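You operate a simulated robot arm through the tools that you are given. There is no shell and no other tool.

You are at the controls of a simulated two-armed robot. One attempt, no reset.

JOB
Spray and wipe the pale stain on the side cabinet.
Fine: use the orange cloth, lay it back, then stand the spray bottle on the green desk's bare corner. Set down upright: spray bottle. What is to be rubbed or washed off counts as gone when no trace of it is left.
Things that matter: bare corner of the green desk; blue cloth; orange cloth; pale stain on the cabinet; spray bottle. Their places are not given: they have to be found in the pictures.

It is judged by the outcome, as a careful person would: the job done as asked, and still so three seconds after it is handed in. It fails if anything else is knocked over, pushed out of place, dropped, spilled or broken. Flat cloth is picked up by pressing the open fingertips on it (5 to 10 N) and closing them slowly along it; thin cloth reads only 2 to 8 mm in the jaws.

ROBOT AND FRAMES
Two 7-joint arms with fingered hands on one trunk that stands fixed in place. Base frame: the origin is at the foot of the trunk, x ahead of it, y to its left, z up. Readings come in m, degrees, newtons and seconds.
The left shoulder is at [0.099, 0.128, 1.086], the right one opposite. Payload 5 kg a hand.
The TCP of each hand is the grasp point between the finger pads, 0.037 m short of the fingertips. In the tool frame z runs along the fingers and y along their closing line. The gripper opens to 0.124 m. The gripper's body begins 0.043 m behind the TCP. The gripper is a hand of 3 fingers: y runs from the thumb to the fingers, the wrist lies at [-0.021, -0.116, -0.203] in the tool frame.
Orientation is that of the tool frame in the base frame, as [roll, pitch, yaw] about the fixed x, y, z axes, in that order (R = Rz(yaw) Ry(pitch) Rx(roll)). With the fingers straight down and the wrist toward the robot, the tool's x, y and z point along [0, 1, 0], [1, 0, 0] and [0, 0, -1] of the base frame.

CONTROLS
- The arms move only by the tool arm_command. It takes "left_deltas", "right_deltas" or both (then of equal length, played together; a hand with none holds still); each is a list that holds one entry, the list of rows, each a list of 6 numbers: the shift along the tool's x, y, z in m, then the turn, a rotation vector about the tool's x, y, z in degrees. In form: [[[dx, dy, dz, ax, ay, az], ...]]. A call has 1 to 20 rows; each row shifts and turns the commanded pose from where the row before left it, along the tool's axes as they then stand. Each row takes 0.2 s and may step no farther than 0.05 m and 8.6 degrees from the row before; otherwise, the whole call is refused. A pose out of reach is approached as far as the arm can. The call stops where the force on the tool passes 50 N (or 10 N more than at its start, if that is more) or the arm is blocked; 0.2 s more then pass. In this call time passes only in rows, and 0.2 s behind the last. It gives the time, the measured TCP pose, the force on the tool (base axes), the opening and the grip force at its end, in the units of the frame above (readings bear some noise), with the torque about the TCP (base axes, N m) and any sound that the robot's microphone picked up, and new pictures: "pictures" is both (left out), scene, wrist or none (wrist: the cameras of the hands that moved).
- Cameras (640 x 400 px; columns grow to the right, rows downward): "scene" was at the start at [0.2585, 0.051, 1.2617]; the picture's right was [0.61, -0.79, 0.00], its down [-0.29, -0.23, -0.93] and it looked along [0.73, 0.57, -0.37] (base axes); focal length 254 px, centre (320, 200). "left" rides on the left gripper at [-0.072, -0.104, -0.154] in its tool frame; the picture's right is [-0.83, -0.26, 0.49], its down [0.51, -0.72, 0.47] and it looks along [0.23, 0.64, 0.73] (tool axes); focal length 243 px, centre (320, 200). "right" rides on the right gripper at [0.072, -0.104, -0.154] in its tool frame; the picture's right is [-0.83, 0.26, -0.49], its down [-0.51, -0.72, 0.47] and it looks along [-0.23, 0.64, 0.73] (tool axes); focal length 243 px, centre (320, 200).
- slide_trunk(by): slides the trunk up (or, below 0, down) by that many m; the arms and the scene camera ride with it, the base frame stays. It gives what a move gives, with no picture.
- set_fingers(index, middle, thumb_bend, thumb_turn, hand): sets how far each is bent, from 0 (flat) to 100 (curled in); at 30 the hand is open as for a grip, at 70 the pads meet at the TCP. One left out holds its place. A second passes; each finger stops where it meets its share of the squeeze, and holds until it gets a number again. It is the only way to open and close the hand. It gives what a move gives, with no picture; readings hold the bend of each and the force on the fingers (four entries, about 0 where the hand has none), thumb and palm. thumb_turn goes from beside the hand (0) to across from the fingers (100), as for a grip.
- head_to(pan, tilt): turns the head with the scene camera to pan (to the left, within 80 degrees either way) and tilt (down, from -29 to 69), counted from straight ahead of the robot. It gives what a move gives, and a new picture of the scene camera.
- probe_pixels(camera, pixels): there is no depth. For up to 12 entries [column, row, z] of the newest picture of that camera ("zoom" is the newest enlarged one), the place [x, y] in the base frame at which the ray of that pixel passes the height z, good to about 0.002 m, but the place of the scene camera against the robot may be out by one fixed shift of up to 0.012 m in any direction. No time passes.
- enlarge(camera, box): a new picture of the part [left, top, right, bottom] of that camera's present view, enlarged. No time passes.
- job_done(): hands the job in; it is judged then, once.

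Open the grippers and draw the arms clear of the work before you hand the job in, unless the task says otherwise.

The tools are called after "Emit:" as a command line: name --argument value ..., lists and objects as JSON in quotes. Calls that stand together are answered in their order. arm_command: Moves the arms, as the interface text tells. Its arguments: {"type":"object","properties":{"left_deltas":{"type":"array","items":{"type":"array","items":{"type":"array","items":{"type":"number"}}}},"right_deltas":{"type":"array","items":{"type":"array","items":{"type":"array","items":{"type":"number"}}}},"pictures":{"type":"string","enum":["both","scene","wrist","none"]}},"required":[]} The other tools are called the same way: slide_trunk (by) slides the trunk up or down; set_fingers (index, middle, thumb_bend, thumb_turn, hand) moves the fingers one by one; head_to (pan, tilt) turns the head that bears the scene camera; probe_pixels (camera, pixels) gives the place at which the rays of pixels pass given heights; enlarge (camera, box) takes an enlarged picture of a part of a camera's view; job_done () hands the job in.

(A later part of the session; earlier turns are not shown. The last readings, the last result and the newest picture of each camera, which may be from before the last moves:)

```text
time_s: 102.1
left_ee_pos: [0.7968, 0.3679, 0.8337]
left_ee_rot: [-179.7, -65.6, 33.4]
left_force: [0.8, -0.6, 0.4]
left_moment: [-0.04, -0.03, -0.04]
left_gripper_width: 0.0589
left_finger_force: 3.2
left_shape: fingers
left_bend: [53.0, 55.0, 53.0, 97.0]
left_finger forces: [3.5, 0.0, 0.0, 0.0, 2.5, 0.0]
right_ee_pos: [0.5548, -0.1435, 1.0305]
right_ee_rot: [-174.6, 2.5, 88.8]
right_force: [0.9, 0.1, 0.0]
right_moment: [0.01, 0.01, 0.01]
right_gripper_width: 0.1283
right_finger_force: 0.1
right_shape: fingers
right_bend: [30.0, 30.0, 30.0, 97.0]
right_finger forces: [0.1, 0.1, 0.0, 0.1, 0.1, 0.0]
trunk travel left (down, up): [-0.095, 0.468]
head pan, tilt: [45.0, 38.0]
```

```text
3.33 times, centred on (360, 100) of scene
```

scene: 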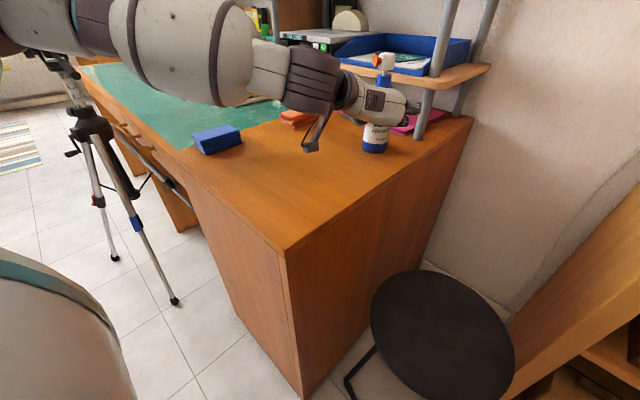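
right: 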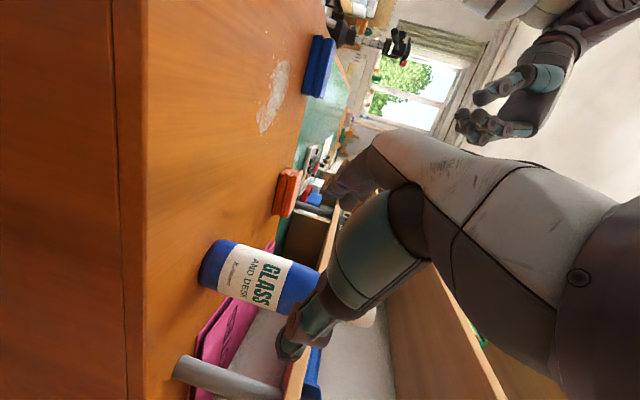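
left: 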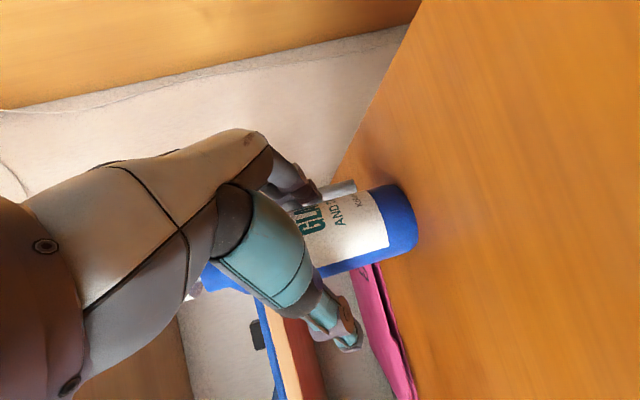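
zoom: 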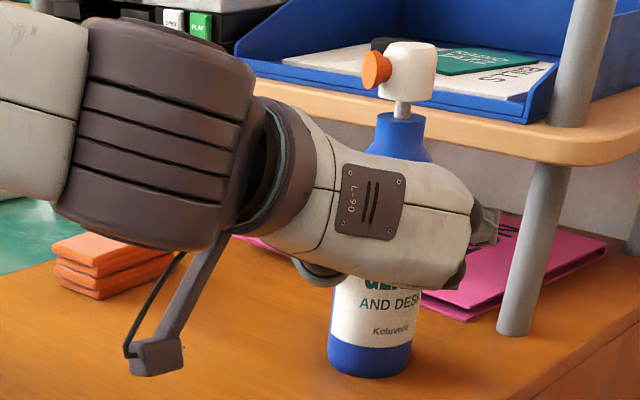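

Fingers touch (≈3 N), bottle upright. I tighten for a firm hold.

Emit:
set_fingers --hand "left" --index 63 --middle 66 --thumb_bend 62

Emit:
set_fingers --hand "left" --index 75 --middle 75 --thumb_bend 75

Emit:
enlarge --camera "scene" --box '[280, 40, 440, 160]'

```text
time_s: 103.1
left_ee_pos: [0.7957, 0.367, 0.8341]
left_ee_rot: [-179.9, -65.6, 33.6]
left_force: [2.9, -1.7, 3.1]
left_moment: [0.0, -0.06, -0.02]
left_gripper_width: 0.0545
left_finger_force: 15.0
left_shape: fingers
left_bend: [54.0, 62.0, 56.0, 97.0]
left_finger forces: [11.6, 4.2, 0.0, 0.0, 14.2, 0.0]
right_ee_pos: [0.5558, -0.1436, 1.0317]
right_ee_rot: [-174.6, 2.5, 88.9]
right_force: [0.5, 0.5, 0.4]
right_moment: [0.02, -0.02, 0.03]
right_gripper_width: 0.1285
right_finger_force: 0.1
right_shape: fingers
right_bend: [30.0, 30.0, 30.0, 97.0]
right_finger forces: [0.0, 0.1, 0.0, 0.0, 0.1, 0.0]
trunk travel left (down, up): [-0.095, 0.468]
head pan, tilt: [45.0, 38.0]
```

```text
time_s: 104.1
left_ee_pos: [0.7963, 0.3668, 0.8341]
left_ee_rot: [-179.6, -65.6, 33.4]
left_force: [1.9, 3.0, 5.2]
left_moment: [0.2, 0.01, -0.04]
left_gripper_width: 0.0488
left_finger_force: 28.4
left_shape: fingers
left_bend: [50.0, 63.0, 62.0, 97.0]
left_finger forces: [16.1, 11.1, 0.0, 0.1, 30.1, 0.0]
right_ee_pos: [0.5548, -0.1422, 1.0321]
right_ee_rot: [-174.5, 2.5, 88.8]
right_force: [-0.1, 0.9, -0.4]
right_moment: [-0.03, -0.02, 0.01]
right_gripper_width: 0.1287
right_finger_force: 0.0
right_shape: fingers
right_bend: [30.0, 30.0, 30.0, 97.0]
right_finger forces: [0.0, 0.0, 0.1, 0.0, 0.0, 0.1]
trunk travel left (down, up): [-0.095, 0.468]
head pan, tilt: [45.0, 38.0]
```

```text
3.33 times, centred on (360, 100) of scene
```

zoom: 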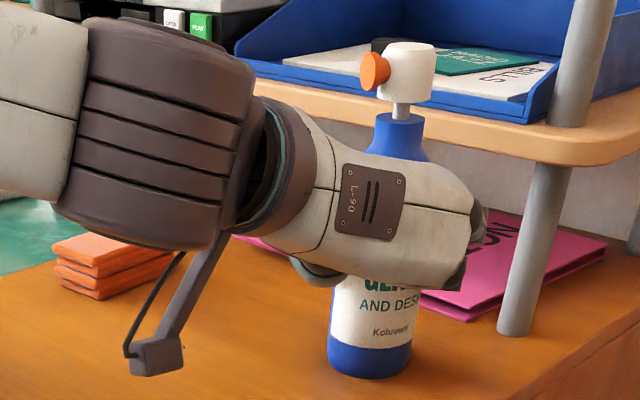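

The grip is firm (28 N) and the bottle upright. I lift it 6 cm straight up and check.

Emit:
arm_command --left_deltas '[[[0.0137, 0, -0.0062, 0, 0, 0], [0.0137, 0, -0.0062, 0, 0, 0], [0.0137, 0, -0.0062, 0, 0, 0], [0.0137, 0, -0.0062, 0, 0, 0]]]' --pictures "both"

Emit:
enlarge --camera "scene" --box '[280, 20, 440, 140]'

```text
time_s: 105.1
left_ee_pos: [0.7961, 0.3678, 0.8932]
left_ee_rot: [-179.8, -65.6, 33.5]
left_force: [-0.8, 0.3, -3.1]
left_moment: [0.02, 0.01, -0.02]
left_gripper_width: 0.0486
left_finger_force: 27.4
left_shape: fingers
left_bend: [49.0, 63.0, 64.0, 95.0]
left_finger forces: [16.8, 9.5, 0.0, 0.0, 27.0, 0.0]
right_ee_pos: [0.5548, -0.1426, 1.0312]
right_ee_rot: [-174.6, 2.5, 88.8]
right_force: [-1.2, 0.4, 0.6]
right_moment: [0.0, -0.03, 0.0]
right_gripper_width: 0.1284
right_finger_force: 0.0
right_shape: fingers
right_bend: [30.0, 30.0, 30.0, 97.0]
right_finger forces: [0.0, 0.0, 0.1, 0.0, 0.0, 0.0]
trunk travel left (down, up): [-0.095, 0.468]
head pan, tilt: [45.0, 38.0]
```

scene: 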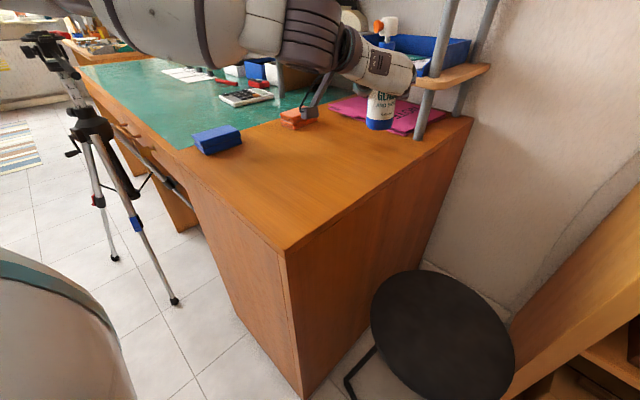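
left: 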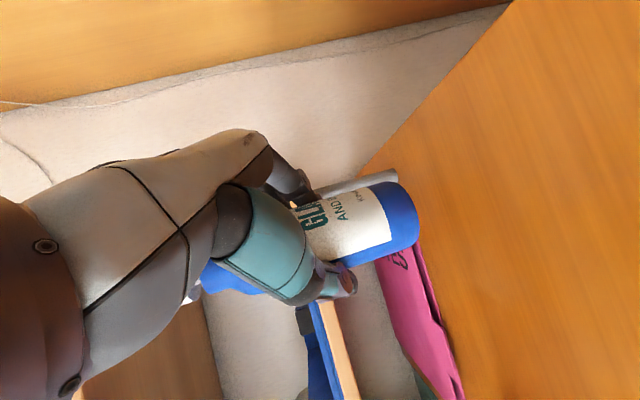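

```text
3.33 times, centred on (360, 80) of scene
```

zoom: 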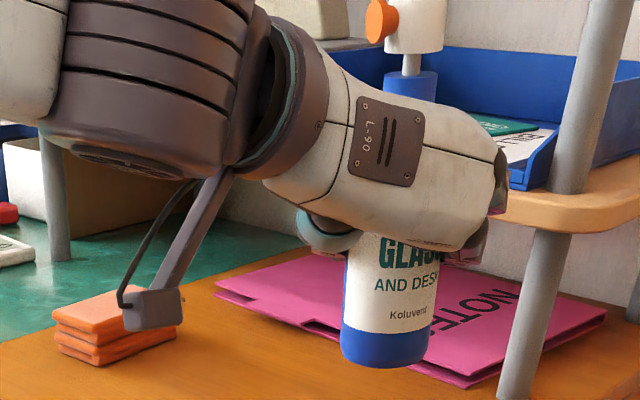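

The bottle is held upright (weight 3 N). I draw it back toward the robot, away from the shelf, to about (0.626,0.448).

Emit:
arm_command --left_deltas '[[[-0.0081, -0.0321, -0.0178, 0, 0, 0], [-0.0081, -0.0321, -0.0178, 0, 0, 0], [-0.0081, -0.0321, -0.0178, 0, 0, 0], [-0.0081, -0.0321, -0.0178, 0, 0, 0], [-0.0081, -0.0321, -0.0178, 0, 0, 0]]]' --pictures "both"

```text
time_s: 106.3
left_ee_pos: [0.6224, 0.4457, 0.895]
left_ee_rot: [-179.6, -65.8, 33.4]
left_force: [-0.6, 0.8, -3.1]
left_moment: [0.03, -0.07, 0.01]
left_gripper_width: 0.0457
left_finger_force: 25.2
left_shape: fingers
left_bend: [71.0, 67.0, 68.0, 96.0]
left_finger forces: [20.2, 6.3, 0.0, 0.1, 25.2, 0.0]
right_ee_pos: [0.5528, -0.1448, 1.0338]
right_ee_rot: [-174.8, 2.4, 88.7]
right_force: [-0.6, -0.1, 0.1]
right_moment: [0.01, -0.03, -0.01]
right_gripper_width: 0.1283
right_finger_force: 0.0
right_shape: fingers
right_bend: [30.0, 30.0, 30.0, 97.0]
right_finger forces: [0.0, 0.1, 0.0, 0.0, 0.0, 0.0]
trunk travel left (down, up): [-0.095, 0.468]
head pan, tilt: [45.0, 38.0]
```

scene: 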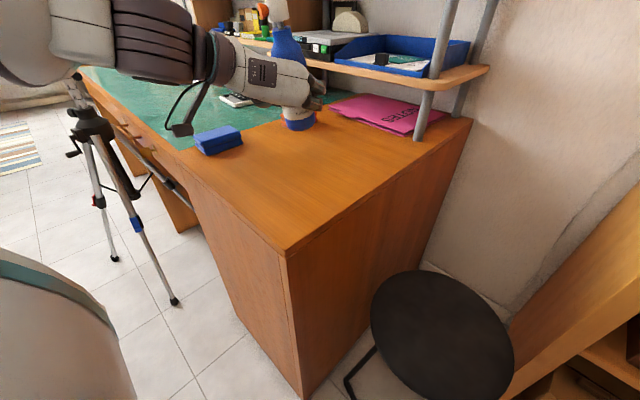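
left: 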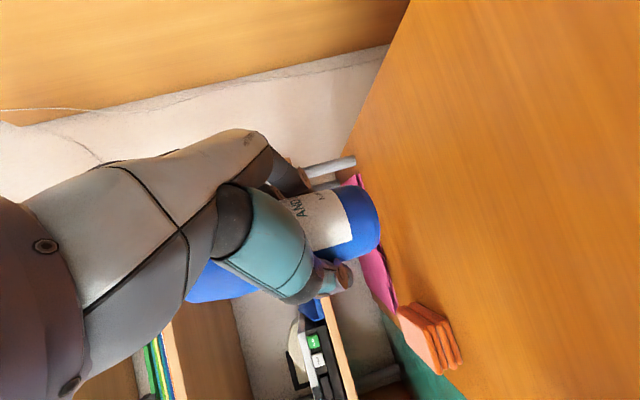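

The index bend changed (49→71) and the bottle seems to have tilted in the hand. I look closely.

Emit:
enlarge --camera "scene" --box '[200, 0, 360, 150]'

Emit:
enlarge --camera "left" --box '[170, 140, 430, 340]'

Emit:
head_to --pan 45 --tilt 22

```text
2.67 times, centred on (280, 75) of scene
```

zoom: 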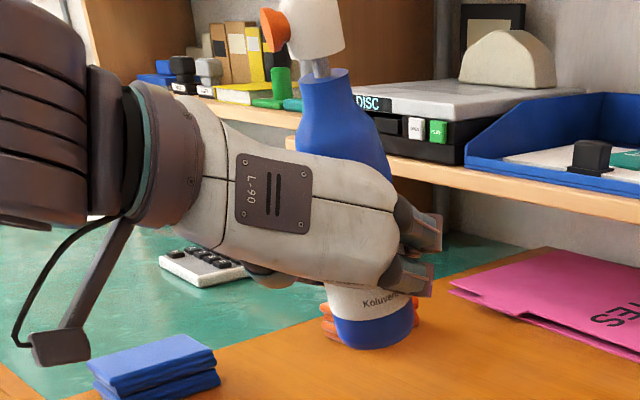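

```text
2.00 times, centred on (300, 240) of left
```

zoom: 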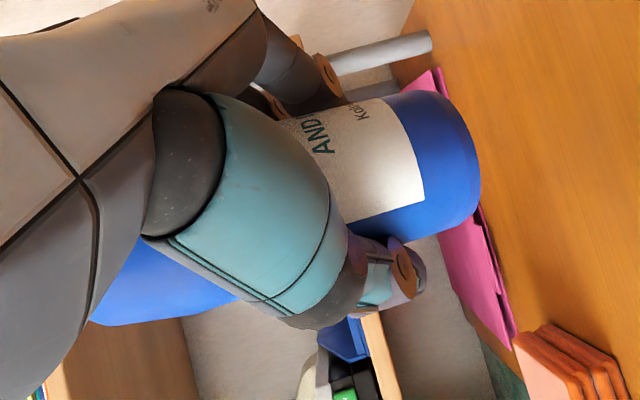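

```text
time_s: 107.1
left_ee_pos: [0.6263, 0.4479, 0.8915]
left_ee_rot: [-179.9, -65.6, 33.7]
left_force: [0.4, 0.1, -3.7]
left_moment: [0.01, -0.02, 0.0]
left_gripper_width: 0.0458
left_finger_force: 25.4
left_shape: fingers
left_bend: [71.0, 67.0, 68.0, 96.0]
left_finger forces: [20.1, 6.3, 0.0, 0.0, 25.1, 0.0]
right_ee_pos: [0.5554, -0.1417, 1.0301]
right_ee_rot: [-174.6, 2.5, 88.8]
right_force: [0.5, 0.8, 0.0]
right_moment: [-0.01, -0.01, -0.03]
right_gripper_width: 0.1287
right_finger_force: 0.1
right_shape: fingers
right_bend: [30.0, 30.0, 30.0, 97.0]
right_finger forces: [0.1, 0.0, 0.1, 0.0, 0.0, 0.1]
trunk travel left (down, up): [-0.095, 0.468]
head pan, tilt: [45.0, 22.0]
```

scene: 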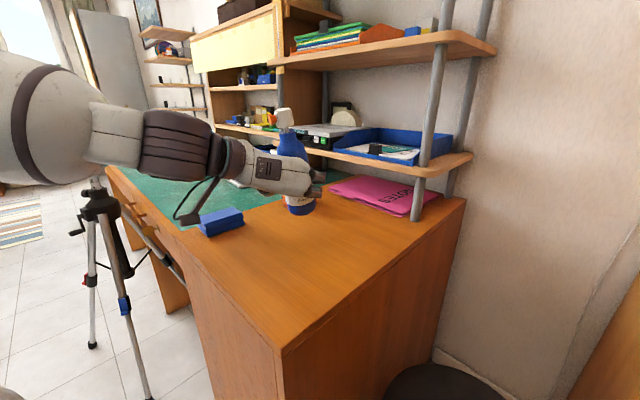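

The bottle leans toward the thumb side but is firmly held (25 N). I zoom in to measure its lean before continuing.

Emit:
enlarge --camera "scene" --box '[230, 90, 350, 230]'

Emit:
enlarge --camera "right" --box '[0, 0, 200, 120]'

```text
2.86 times, centred on (290, 160) of scene
```

zoom: 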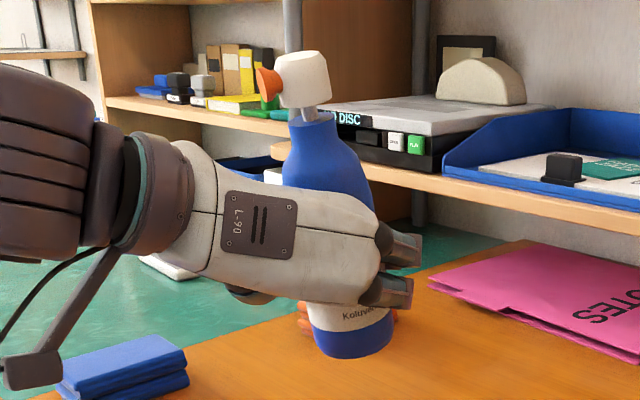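

```text
3.20 times, centred on (100, 60) of right
```

zoom: 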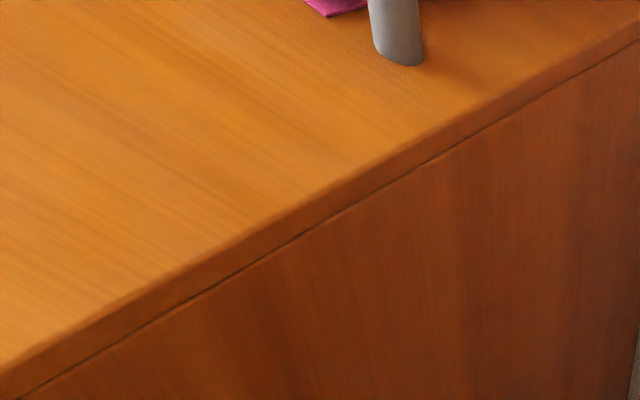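

The two views disagree on how much it leans (2°–14°), so I use the right hand's camera from the side: I turn the right hand 90° in place to look toward the bottle.

Emit:
arm_command --right_deltas '[[[0, 0, 0, 0, 0, -8.2], [0, 0, 0, 0, 0, -8.2], [0, 0, 0, 0, 0, -8.2], [0, 0, 0, 0, 0, -8.2], [0, 0, 0, 0, 0, -8.2], [0, 0, 0, 0, 0, -8.2], [0, 0, 0, 0, 0, -8.2], [0, 0, 0, 0, 0, -8.2], [0, 0, 0, 0, 0, -8.2], [0, 0, 0, 0, 0, -8.2]]]' --pictures "both"

```text
time_s: 109.3
left_ee_pos: [0.626, 0.4476, 0.8907]
left_ee_rot: [-179.8, -65.6, 33.6]
left_force: [-0.9, 0.3, -3.5]
left_moment: [0.03, 0.01, 0.03]
left_gripper_width: 0.0459
left_finger_force: 25.4
left_shape: fingers
left_bend: [71.0, 67.0, 68.0, 96.0]
left_finger forces: [20.0, 6.1, 0.1, 0.1, 25.1, 0.0]
right_ee_pos: [0.5552, -0.1428, 1.0302]
right_ee_rot: [-176.7, -5.1, 170.7]
right_force: [-0.1, -1.1, 0.1]
right_moment: [-0.01, 0.0, -0.04]
right_gripper_width: 0.1286
right_finger_force: 0.0
right_shape: fingers
right_bend: [30.0, 30.0, 30.0, 97.0]
right_finger forces: [0.0, 0.0, 0.1, 0.0, 0.0, 0.0]
trunk travel left (down, up): [-0.095, 0.468]
head pan, tilt: [45.0, 22.0]
```

scene: 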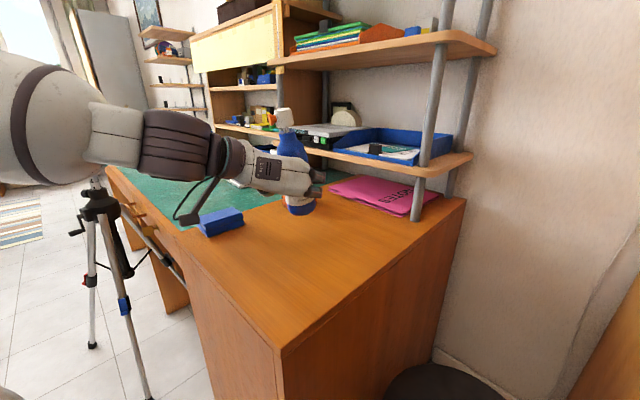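
right: 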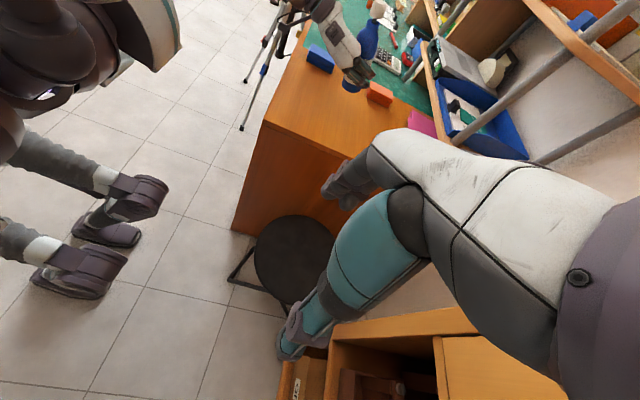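

The right camera sees the bottle near (365,45). I enlarge that part.

Emit:
enlarge --camera "right" --box '[310, 0, 430, 110]'

Emit:
probe_pixels --camera "right" --pixels '[[351, 86, 0.82], [351, 86, 0.85], [378, 8, 1.0], [378, 8, 1.03]]'

```text
3.64 times, centred on (370, 55) of right
```

zoom: 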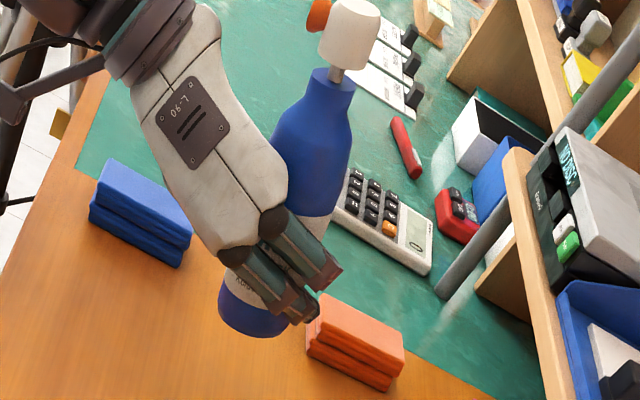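

```text
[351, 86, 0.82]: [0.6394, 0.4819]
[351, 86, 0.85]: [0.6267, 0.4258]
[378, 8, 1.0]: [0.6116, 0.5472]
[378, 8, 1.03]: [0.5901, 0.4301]
```

The lean is about 13° toward the thumb side; the grip itself is steady. The desk's bare green corner is clearly seen from here; I probe its edges to choose the spot.

Emit:
probe_pixels --camera "right" --pixels '[[303, 46.8, 0.757], [315, 11, 0.757], [389.2, 92, 0.757], [320, 62, 0.78], [352, 91, 0.757], [384, 85, 0.78], [410, 128, 0.757]]'

Emit:
enlarge --camera "right" --box '[270, 0, 350, 70]'

```text
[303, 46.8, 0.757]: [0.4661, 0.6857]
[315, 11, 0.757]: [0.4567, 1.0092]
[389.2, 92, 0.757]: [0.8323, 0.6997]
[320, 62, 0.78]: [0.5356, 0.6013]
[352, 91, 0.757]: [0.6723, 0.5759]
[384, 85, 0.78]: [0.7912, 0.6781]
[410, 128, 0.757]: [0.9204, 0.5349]
```

```text
5.71 times, centred on (310, 35) of right
```

zoom: 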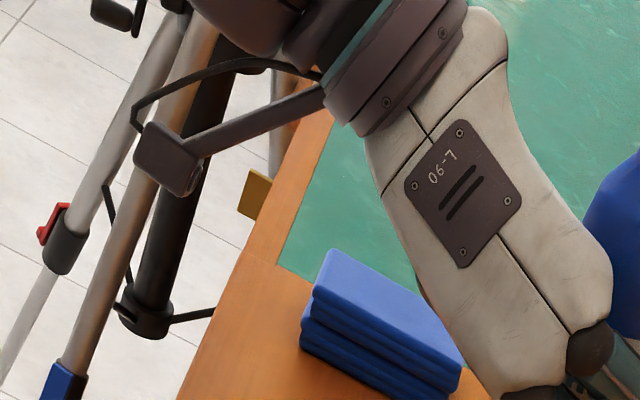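

The green area's corner is at about (0.466,0.686); I aim to stand the bottle around (0.57,0.80), clear of the blue cloth, calculator and edges. I yaw the hand 20° and carry the bottle slowly halfway there.

Emit:
arm_command --left_deltas '[[[0, 0, 0, 3.64, 0, -1.65], [0, 0, 0, 3.64, 0, -1.65], [0, 0, 0, 3.64, 0, -1.65], [0, 0, 0, 3.64, 0, -1.65], [0, 0, 0, 3.64, 0, -1.65], [0.0065, -0.0158, 0.0143, 0, 0, 0], [0.0065, -0.0158, 0.0143, 0, 0, 0], [0.0065, -0.0158, 0.0143, 0, 0, 0], [0.0065, -0.0158, 0.0143, 0, 0, 0], [0.0065, -0.0158, 0.0143, 0, 0, 0], [0.0065, -0.0158, 0.0143, 0, 0, 0], [0.0065, -0.0158, 0.0143, 0, 0, 0], [0.0065, -0.0158, 0.0143, 0, 0, 0]]]' --pictures "both"

Emit:
enlarge --camera "right" --box '[270, 0, 430, 110]'

```text
time_s: 112.1
left_ee_pos: [0.6126, 0.632, 0.9007]
left_ee_rot: [-179.7, -65.6, 53.3]
left_force: [0.1, -0.8, -3.1]
left_moment: [0.02, -0.02, -0.02]
left_gripper_width: 0.0456
left_finger_force: 24.8
left_shape: fingers
left_bend: [71.0, 67.0, 68.0, 96.0]
left_finger forces: [19.4, 6.0, 0.1, 0.1, 24.4, 0.1]
left hand out of reach, approached as far as the arm can: row 2, 3, 4, 5
right_ee_pos: [0.5545, -0.1426, 1.0314]
right_ee_rot: [-176.7, -5.1, 170.5]
right_force: [-0.1, 0.7, -0.9]
right_moment: [0.03, 0.02, -0.04]
right_gripper_width: 0.1284
right_finger_force: 0.2
right_shape: fingers
right_bend: [30.0, 30.0, 30.0, 97.0]
right_finger forces: [0.0, 0.0, 0.0, 0.0, 0.1, 0.1]
trunk travel left (down, up): [-0.095, 0.468]
head pan, tilt: [45.0, 22.0]
```

scene: 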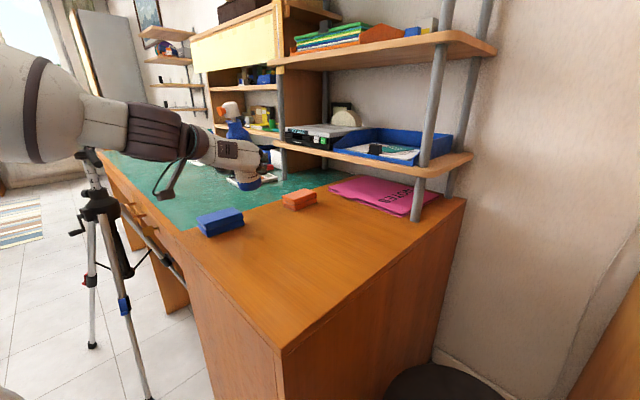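
left: 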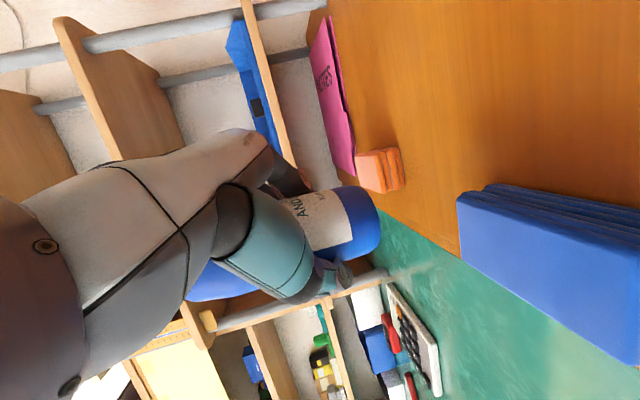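

```text
3.64 times, centred on (350, 55) of right
```

zoom: 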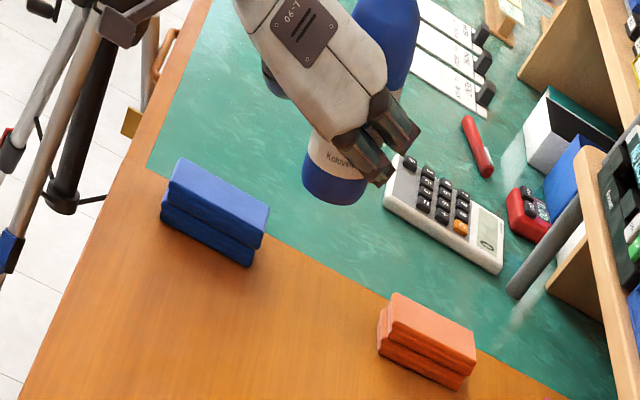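

Grip bends are unchanged and the corner ahead is clear. I carry the bottle on to above (0.57,0.80).

Emit:
arm_command --left_deltas '[[[0.0056, -0.0169, 0.0124, 0, 0, 0], [0.0056, -0.0169, 0.0124, 0, 0, 0], [0.0056, -0.0169, 0.0124, 0, 0, 0], [0.0056, -0.0169, 0.0124, 0, 0, 0], [0.0056, -0.0169, 0.0124, 0, 0, 0], [0.0056, -0.0169, 0.0124, 0, 0, 0], [0.0056, -0.0169, 0.0124, 0, 0, 0], [0.0056, -0.0169, 0.0124, 0, 0, 0]]]' --pictures "both"

Emit:
enlarge --camera "right" --box '[270, 0, 430, 110]'

Emit:
enlarge --camera "scene" --box '[130, 70, 310, 240]'

```text
time_s: 113.9
left_ee_pos: [0.5692, 0.802, 0.8988]
left_ee_rot: [-179.9, -65.6, 53.5]
left_force: [-0.1, 0.5, -3.4]
left_moment: [0.05, -0.02, -0.02]
left_gripper_width: 0.0452
left_finger_force: 25.0
left_shape: fingers
left_bend: [71.0, 67.0, 68.0, 96.0]
left_finger forces: [19.3, 5.8, 0.1, 0.0, 24.3, 0.1]
right_ee_pos: [0.5549, -0.1434, 1.0316]
right_ee_rot: [-176.7, -5.0, 170.5]
right_force: [-0.2, -0.9, 0.2]
right_moment: [-0.01, -0.04, 0.0]
right_gripper_width: 0.1285
right_finger_force: 0.1
right_shape: fingers
right_bend: [30.0, 30.0, 30.0, 97.0]
right_finger forces: [0.1, 0.1, 0.0, 0.1, 0.0, 0.1]
trunk travel left (down, up): [-0.095, 0.468]
head pan, tilt: [45.0, 22.0]
```

scene: 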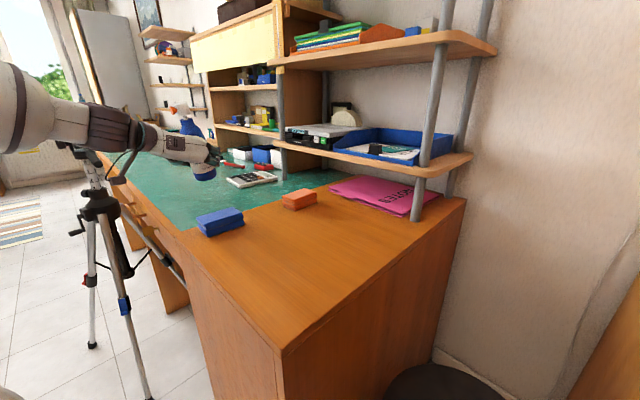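
left: 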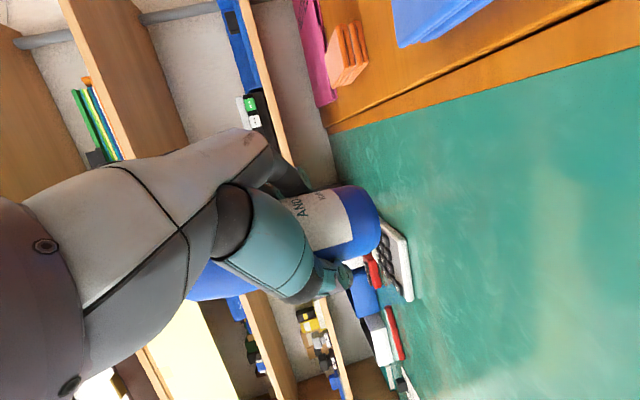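

```text
3.64 times, centred on (350, 55) of right
```

zoom: 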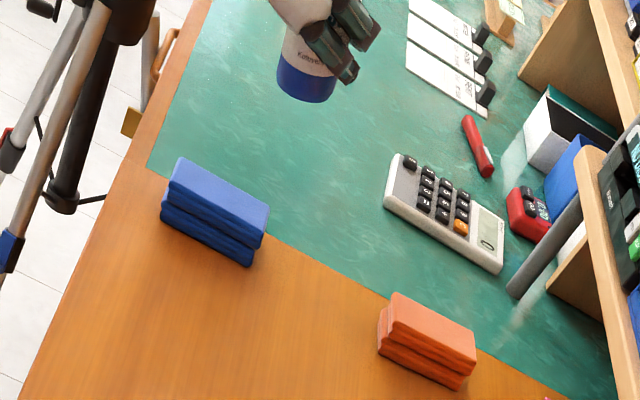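

```text
2.35 times, centred on (220, 155) of scene
```

zoom: 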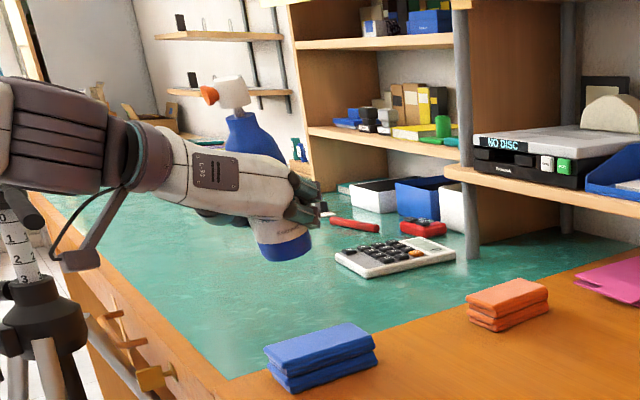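

The bottle hovers over the bare green corner. I rotate the hand 8° to take out most of the bottle's lean, then check.

Emit:
arm_command --left_deltas '[[[0, 0, 0, 1.5, -1.69, 3.3], [0, 0, 0, 1.5, -1.69, 3.3]]]' --pictures "both"

Emit:
enlarge --camera "scene" --box '[130, 70, 310, 240]'

```text
time_s: 114.5
left_ee_pos: [0.5693, 0.8015, 0.8994]
left_ee_rot: [-164.2, -61.3, 39.6]
left_force: [-0.3, -0.5, -4.0]
left_moment: [0.05, 0.0, 0.03]
left_gripper_width: 0.0456
left_finger_force: 24.7
left_shape: fingers
left_bend: [71.0, 67.0, 68.0, 96.0]
left_finger forces: [19.6, 5.9, 0.0, 0.1, 24.1, 0.0]
right_ee_pos: [0.5547, -0.1438, 1.0308]
right_ee_rot: [-176.8, -5.0, 170.4]
right_force: [0.7, -0.3, 0.4]
right_moment: [0.0, -0.01, -0.01]
right_gripper_width: 0.1285
right_finger_force: 0.1
right_shape: fingers
right_bend: [30.0, 30.0, 30.0, 97.0]
right_finger forces: [0.0, 0.1, 0.0, 0.1, 0.0, 0.0]
trunk travel left (down, up): [-0.095, 0.468]
head pan, tilt: [45.0, 22.0]
```

scene: 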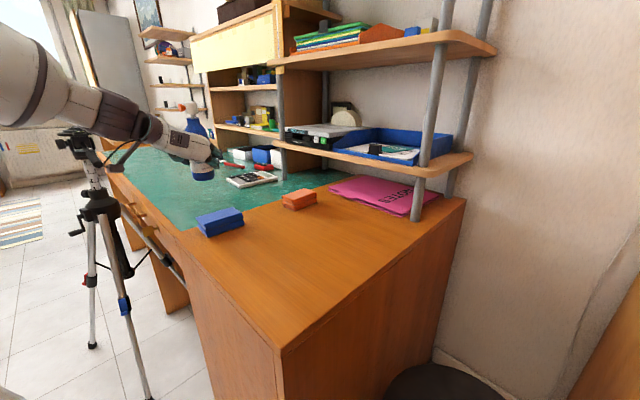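
left: 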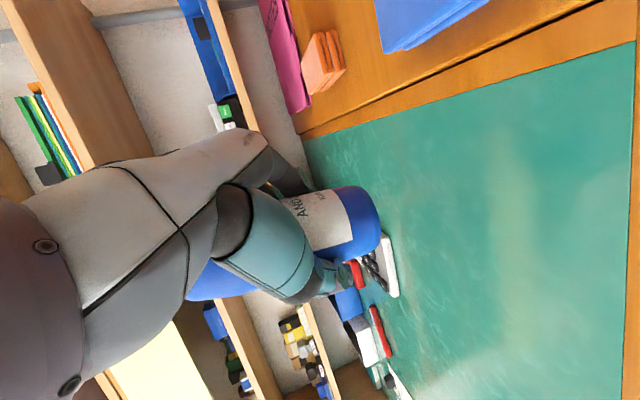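

```text
2.35 times, centred on (220, 155) of scene
```

zoom: 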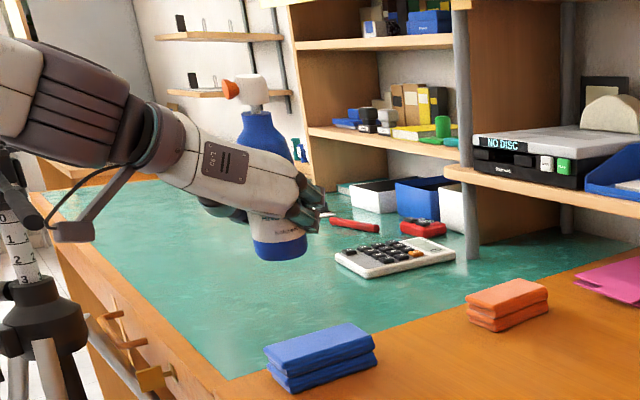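

In the scene view the bottle now looks upright against the far verticals. I lower it 6 cm, then go on in small steps watching the force.

Emit:
arm_command --left_deltas '[[[-0.0175, 0.0026, 0.0092, 0, 0, 0], [-0.0175, 0.0026, 0.0092, 0, 0, 0], [-0.0175, 0.0026, 0.0092, 0, 0, 0]]]' --pictures "both"

Emit:
enlarge --camera "scene" --box '[130, 90, 310, 240]'

Emit:
enlarge --camera "right" --box '[270, 0, 430, 110]'

```text
time_s: 115.3
left_ee_pos: [0.5664, 0.8004, 0.8389]
left_ee_rot: [-164.5, -61.1, 39.7]
left_force: [-0.3, 0.4, -3.6]
left_moment: [0.04, 0.0, -0.05]
left_gripper_width: 0.0455
left_finger_force: 24.7
left_shape: fingers
left_bend: [71.0, 67.0, 68.0, 96.0]
left_finger forces: [19.6, 5.8, 0.0, 0.0, 24.1, 0.0]
right_ee_pos: [0.5562, -0.1425, 1.0312]
right_ee_rot: [-176.8, -5.0, 170.6]
right_force: [-0.2, -0.1, -0.8]
right_moment: [-0.02, 0.02, 0.02]
right_gripper_width: 0.1283
right_finger_force: 0.0
right_shape: fingers
right_bend: [30.0, 30.0, 30.0, 97.0]
right_finger forces: [0.1, 0.0, 0.1, 0.0, 0.0, 0.0]
trunk travel left (down, up): [-0.095, 0.468]
head pan, tilt: [45.0, 22.0]
```

scene: 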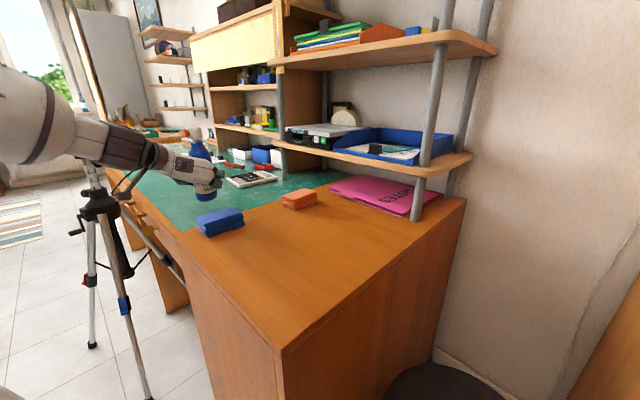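
left: 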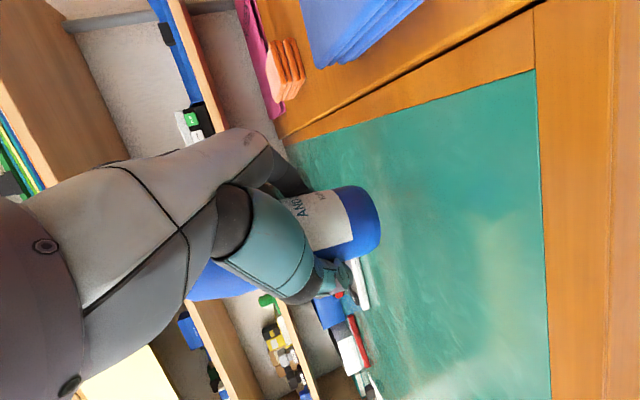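

```text
2.67 times, centred on (220, 165) of scene
```

zoom: 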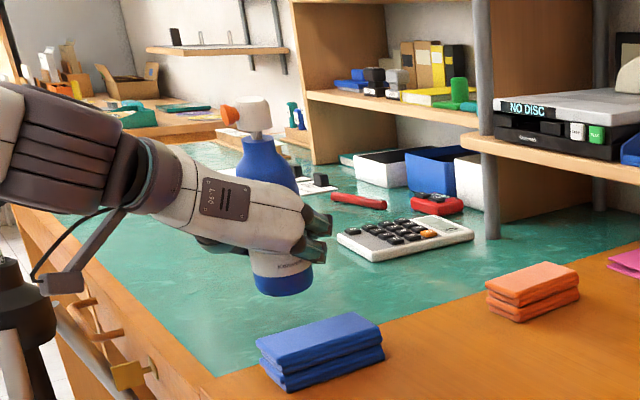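

```text
3.64 times, centred on (350, 55) of right
```

zoom: 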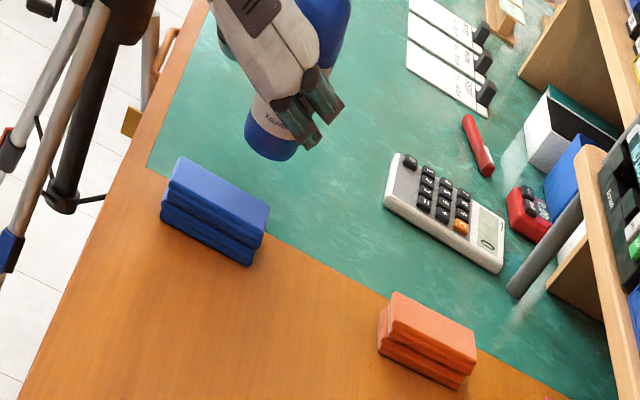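

All clear. I lower another 1.6 cm and then in 4 mm steps.

Emit:
arm_command --left_deltas '[[[-0.007, 0.001, 0.0037, 0, 0, 0], [-0.007, 0.001, 0.0037, 0, 0, 0]]]' --pictures "none"

Emit:
arm_command --left_deltas '[[[-0.0035, 0.0005, 0.0018, 0, 0, 0]]]' --pictures "none"

Emit:
arm_command --left_deltas '[[[-0.0026, 0.0004, 0.0014, 0, 0, 0]]]' --pictures "none"

Emit:
enlarge --camera "scene" --box '[150, 100, 290, 220]'

```text
time_s: 115.9
left_ee_pos: [0.5685, 0.8013, 0.824]
left_ee_rot: [-164.5, -61.3, 40.0]
left_force: [0.0, 0.5, -3.6]
left_moment: [0.06, -0.02, 0.02]
left_gripper_width: 0.0455
left_finger_force: 24.6
left_shape: fingers
left_bend: [71.0, 67.0, 68.0, 96.0]
left_finger forces: [19.6, 5.8, 0.0, 0.1, 24.0, 0.0]
right_ee_pos: [0.5547, -0.1431, 1.0302]
right_ee_rot: [-176.8, -5.0, 170.5]
right_force: [0.6, 0.4, -0.1]
right_moment: [-0.02, -0.02, -0.01]
right_gripper_width: 0.1283
right_finger_force: 0.1
right_shape: fingers
right_bend: [30.0, 30.0, 30.0, 97.0]
right_finger forces: [0.0, 0.0, 0.0, 0.0, 0.0, 0.0]
trunk travel left (down, up): [-0.095, 0.468]
head pan, tilt: [45.0, 22.0]
```

```text
time_s: 116.3
left_ee_pos: [0.5679, 0.8011, 0.8188]
left_ee_rot: [-164.5, -61.3, 39.8]
left_force: [0.8, -0.6, -3.9]
left_moment: [0.04, -0.01, -0.03]
left_gripper_width: 0.0456
left_finger_force: 24.9
left_shape: fingers
left_bend: [71.0, 67.0, 68.0, 96.0]
left_finger forces: [19.6, 5.8, 0.0, 0.1, 24.0, 0.0]
right_ee_pos: [0.5548, -0.1417, 1.0318]
right_ee_rot: [-176.6, -5.0, 170.5]
right_force: [0.3, 0.5, 0.3]
right_moment: [-0.01, -0.01, 0.0]
right_gripper_width: 0.1284
right_finger_force: 0.1
right_shape: fingers
right_bend: [30.0, 30.0, 30.0, 97.0]
right_finger forces: [0.0, 0.1, 0.0, 0.0, 0.1, 0.1]
trunk travel left (down, up): [-0.095, 0.468]
head pan, tilt: [45.0, 22.0]
```

```text
time_s: 116.7
left_ee_pos: [0.5689, 0.7996, 0.8174]
left_ee_rot: [-164.5, -61.3, 39.7]
left_force: [0.1, 0.3, -4.1]
left_moment: [0.04, -0.02, 0.04]
left_gripper_width: 0.0456
left_finger_force: 24.5
left_shape: fingers
left_bend: [71.0, 67.0, 68.0, 96.0]
left_finger forces: [19.6, 5.8, 0.0, 0.0, 24.0, 0.0]
right_ee_pos: [0.5544, -0.1426, 1.0321]
right_ee_rot: [-176.6, -4.9, 170.5]
right_force: [1.1, 0.7, 0.0]
right_moment: [-0.01, -0.04, -0.02]
right_gripper_width: 0.1286
right_finger_force: 0.0
right_shape: fingers
right_bend: [30.0, 30.0, 30.0, 97.0]
right_finger forces: [0.0, 0.0, 0.0, 0.1, 0.1, 0.1]
trunk travel left (down, up): [-0.095, 0.468]
head pan, tilt: [45.0, 22.0]
```

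```text
3.33 times, centred on (220, 160) of scene
```

zoom: 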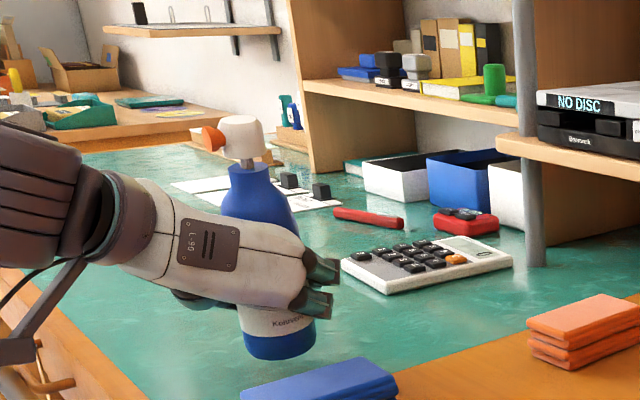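

Still hanging (−4 N) at TCP z=0.817. I continue lowering in 3 mm steps.

Emit:
arm_command --left_deltas '[[[-0.0026, 0.0004, 0.0014, 0, 0, 0]]]' --pictures "none"

Emit:
arm_command --left_deltas '[[[-0.0026, 0.0004, 0.0014, 0, 0, 0]]]' --pictures "none"

Emit:
arm_command --left_deltas '[[[-0.0026, 0.0004, 0.0014, 0, 0, 0]]]' --pictures "none"

Emit:
enlarge --camera "scene" --box '[150, 100, 290, 220]'

```text
time_s: 117.1
left_ee_pos: [0.5693, 0.8005, 0.8131]
left_ee_rot: [-164.6, -61.3, 39.9]
left_force: [0.1, -0.1, -3.7]
left_moment: [0.03, -0.05, 0.0]
left_gripper_width: 0.0453
left_finger_force: 24.7
left_shape: fingers
left_bend: [71.0, 67.0, 68.0, 96.0]
left_finger forces: [19.6, 5.7, 0.0, 0.1, 24.0, 0.0]
right_ee_pos: [0.5563, -0.1432, 1.032]
right_ee_rot: [-176.6, -5.0, 170.5]
right_force: [0.1, 0.6, -0.5]
right_moment: [0.0, -0.01, 0.0]
right_gripper_width: 0.1285
right_finger_force: 0.0
right_shape: fingers
right_bend: [30.0, 30.0, 30.0, 97.0]
right_finger forces: [0.0, 0.0, 0.0, 0.0, 0.0, 0.1]
trunk travel left (down, up): [-0.095, 0.468]
head pan, tilt: [45.0, 22.0]
```

```text
time_s: 117.5
left_ee_pos: [0.5696, 0.8004, 0.8097]
left_ee_rot: [-164.4, -61.3, 39.7]
left_force: [-0.4, -0.3, -4.5]
left_moment: [0.04, -0.02, 0.02]
left_gripper_width: 0.0454
left_finger_force: 24.7
left_shape: fingers
left_bend: [71.0, 67.0, 68.0, 96.0]
left_finger forces: [19.6, 5.8, 0.0, 0.0, 24.0, 0.0]
right_ee_pos: [0.5541, -0.1415, 1.0311]
right_ee_rot: [-176.7, -5.0, 170.6]
right_force: [-0.6, 0.3, -0.1]
right_moment: [-0.02, 0.0, -0.01]
right_gripper_width: 0.1285
right_finger_force: 0.1
right_shape: fingers
right_bend: [30.0, 30.0, 30.0, 97.0]
right_finger forces: [0.0, 0.0, 0.1, 0.0, 0.1, 0.1]
trunk travel left (down, up): [-0.095, 0.468]
head pan, tilt: [45.0, 22.0]
```

```text
time_s: 117.9
left_ee_pos: [0.5675, 0.7999, 0.808]
left_ee_rot: [-164.1, -61.3, 39.7]
left_force: [-0.2, 0.1, -4.0]
left_moment: [0.02, -0.03, 0.01]
left_gripper_width: 0.0454
left_finger_force: 24.6
left_shape: fingers
left_bend: [71.0, 67.0, 68.0, 96.0]
left_finger forces: [19.6, 5.8, 0.1, 0.1, 23.9, 0.0]
right_ee_pos: [0.556, -0.1425, 1.0311]
right_ee_rot: [-176.6, -5.0, 170.6]
right_force: [0.2, -0.6, 0.5]
right_moment: [-0.01, 0.02, 0.03]
right_gripper_width: 0.1289
right_finger_force: 0.1
right_shape: fingers
right_bend: [30.0, 30.0, 30.0, 97.0]
right_finger forces: [0.0, 0.0, 0.0, 0.1, 0.0, 0.0]
trunk travel left (down, up): [-0.095, 0.468]
head pan, tilt: [45.0, 22.0]
```

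```text
3.33 times, centred on (220, 160) of scene
```

zoom: 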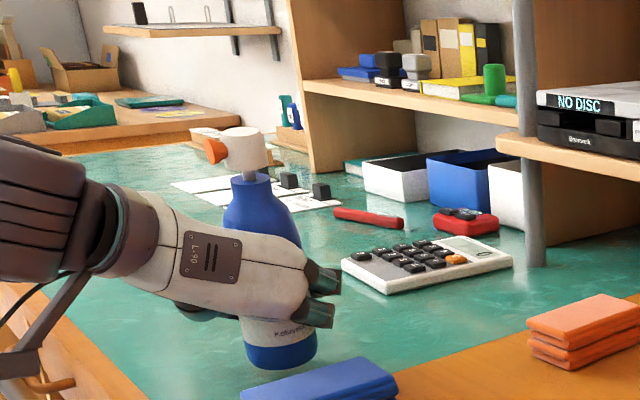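

Still no contact at 0.808. I continue carefully.

Emit:
arm_command --left_deltas '[[[-0.0026, 0.0004, 0.0014, 0, 0, 0]]]' --pictures "none"

Emit:
arm_command --left_deltas '[[[-0.0026, 0.0004, 0.0014, 0, 0, 0]]]' --pictures "none"

Emit:
enlarge --camera "scene" --box '[150, 100, 290, 220]'

Emit:
enlarge --camera "left" --box '[250, 140, 450, 340]'

```text
time_s: 118.3
left_ee_pos: [0.5686, 0.7997, 0.8042]
left_ee_rot: [-164.5, -61.3, 39.9]
left_force: [0.3, 0.6, -3.6]
left_moment: [0.07, -0.02, 0.04]
left_gripper_width: 0.0454
left_finger_force: 25.2
left_shape: fingers
left_bend: [71.0, 67.0, 68.0, 96.0]
left_finger forces: [19.6, 5.8, 0.0, 0.1, 23.9, 0.0]
right_ee_pos: [0.5551, -0.1425, 1.0314]
right_ee_rot: [-176.6, -5.0, 170.5]
right_force: [-0.3, 0.6, -0.2]
right_moment: [-0.02, 0.03, -0.02]
right_gripper_width: 0.1283
right_finger_force: 0.1
right_shape: fingers
right_bend: [30.0, 30.0, 30.0, 97.0]
right_finger forces: [0.0, 0.0, 0.0, 0.0, 0.1, 0.0]
trunk travel left (down, up): [-0.095, 0.468]
head pan, tilt: [45.0, 22.0]
```

```text
time_s: 118.7
left_ee_pos: [0.5682, 0.8, 0.802]
left_ee_rot: [-164.6, -61.3, 40.0]
left_force: [0.4, 0.3, -3.0]
left_moment: [0.03, 0.02, 0.04]
left_gripper_width: 0.0455
left_finger_force: 24.8
left_shape: fingers
left_bend: [71.0, 67.0, 68.0, 96.0]
left_finger forces: [19.7, 5.8, 0.0, 0.0, 23.9, 0.0]
right_ee_pos: [0.5548, -0.1417, 1.0311]
right_ee_rot: [-176.7, -5.0, 170.4]
right_force: [-0.3, 0.3, 0.7]
right_moment: [0.01, 0.0, -0.01]
right_gripper_width: 0.1284
right_finger_force: 0.1
right_shape: fingers
right_bend: [30.0, 30.0, 30.0, 97.0]
right_finger forces: [0.0, 0.0, 0.0, 0.0, 0.1, 0.0]
trunk travel left (down, up): [-0.095, 0.468]
head pan, tilt: [45.0, 22.0]
```

```text
3.33 times, centred on (220, 160) of scene
```

zoom: 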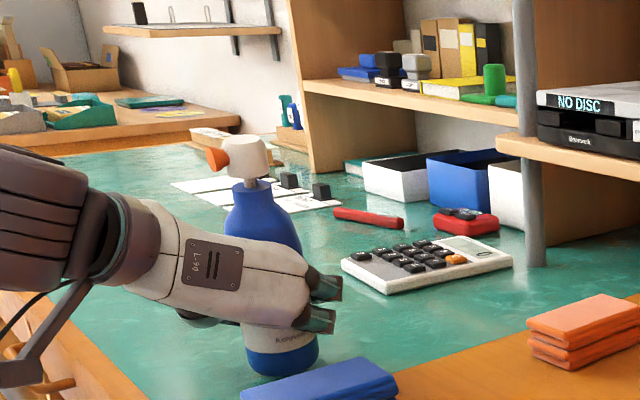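

```text
2.00 times, centred on (350, 240) of left
```

zoom: 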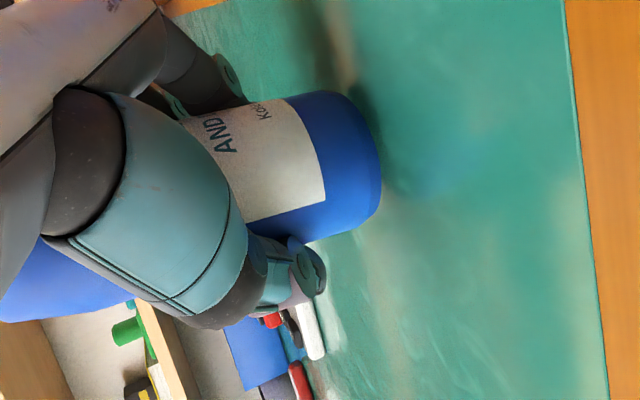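

The base is very near the green surface now (shadow close under it in the left view). I continue with small steps.

Emit:
arm_command --left_deltas '[[[-0.0026, 0.0004, 0.0014, 0, 0, 0]]]' --pictures "none"

Emit:
arm_command --left_deltas '[[[-0.0026, 0.0004, 0.0014, 0, 0, 0]]]' --pictures "none"

Emit:
enlarge --camera "left" --box '[250, 140, 450, 340]'

```text
time_s: 119.1
left_ee_pos: [0.5681, 0.7998, 0.7981]
left_ee_rot: [-164.7, -61.3, 40.0]
left_force: [-0.1, 0.2, -3.1]
left_moment: [0.06, -0.02, 0.0]
left_gripper_width: 0.0458
left_finger_force: 24.5
left_shape: fingers
left_bend: [71.0, 67.0, 68.0, 96.0]
left_finger forces: [19.6, 5.8, 0.1, 0.0, 23.9, 0.0]
right_ee_pos: [0.5555, -0.1426, 1.0301]
right_ee_rot: [-176.7, -4.9, 170.6]
right_force: [0.6, -0.4, 0.6]
right_moment: [-0.01, 0.04, 0.0]
right_gripper_width: 0.1286
right_finger_force: 0.1
right_shape: fingers
right_bend: [30.0, 30.0, 30.0, 97.0]
right_finger forces: [0.1, 0.1, 0.0, 0.0, 0.0, 0.0]
trunk travel left (down, up): [-0.095, 0.468]
head pan, tilt: [45.0, 22.0]
```

```text
time_s: 119.5
left_ee_pos: [0.5684, 0.8004, 0.7965]
left_ee_rot: [-164.6, -61.4, 39.9]
left_force: [0.0, 1.1, 0.4]
left_moment: [-0.04, -0.07, 0.0]
left_gripper_width: 0.0457
left_finger_force: 25.4
left_shape: fingers
left_bend: [71.0, 67.0, 68.0, 96.0]
left_finger forces: [20.1, 6.9, 0.0, 0.0, 23.7, 0.0]
right_ee_pos: [0.5545, -0.1439, 1.0322]
right_ee_rot: [-176.7, -5.0, 170.6]
right_force: [0.3, 0.5, -0.4]
right_moment: [0.01, 0.02, 0.02]
right_gripper_width: 0.1286
right_finger_force: 0.1
right_shape: fingers
right_bend: [30.0, 30.0, 30.0, 97.0]
right_finger forces: [0.0, 0.0, 0.0, 0.1, 0.1, 0.1]
trunk travel left (down, up): [-0.095, 0.468]
head pan, tilt: [45.0, 22.0]
```

```text
2.00 times, centred on (350, 240) of left
```

zoom: 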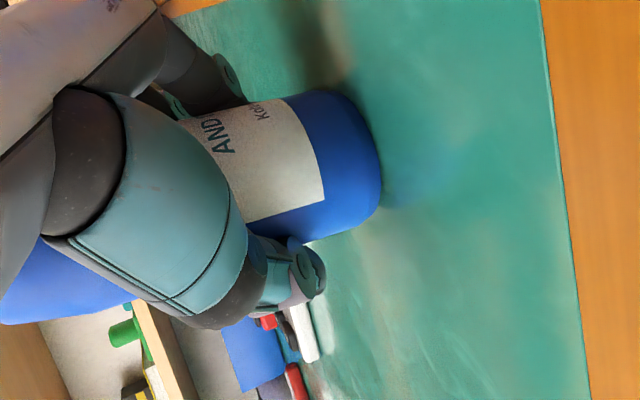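

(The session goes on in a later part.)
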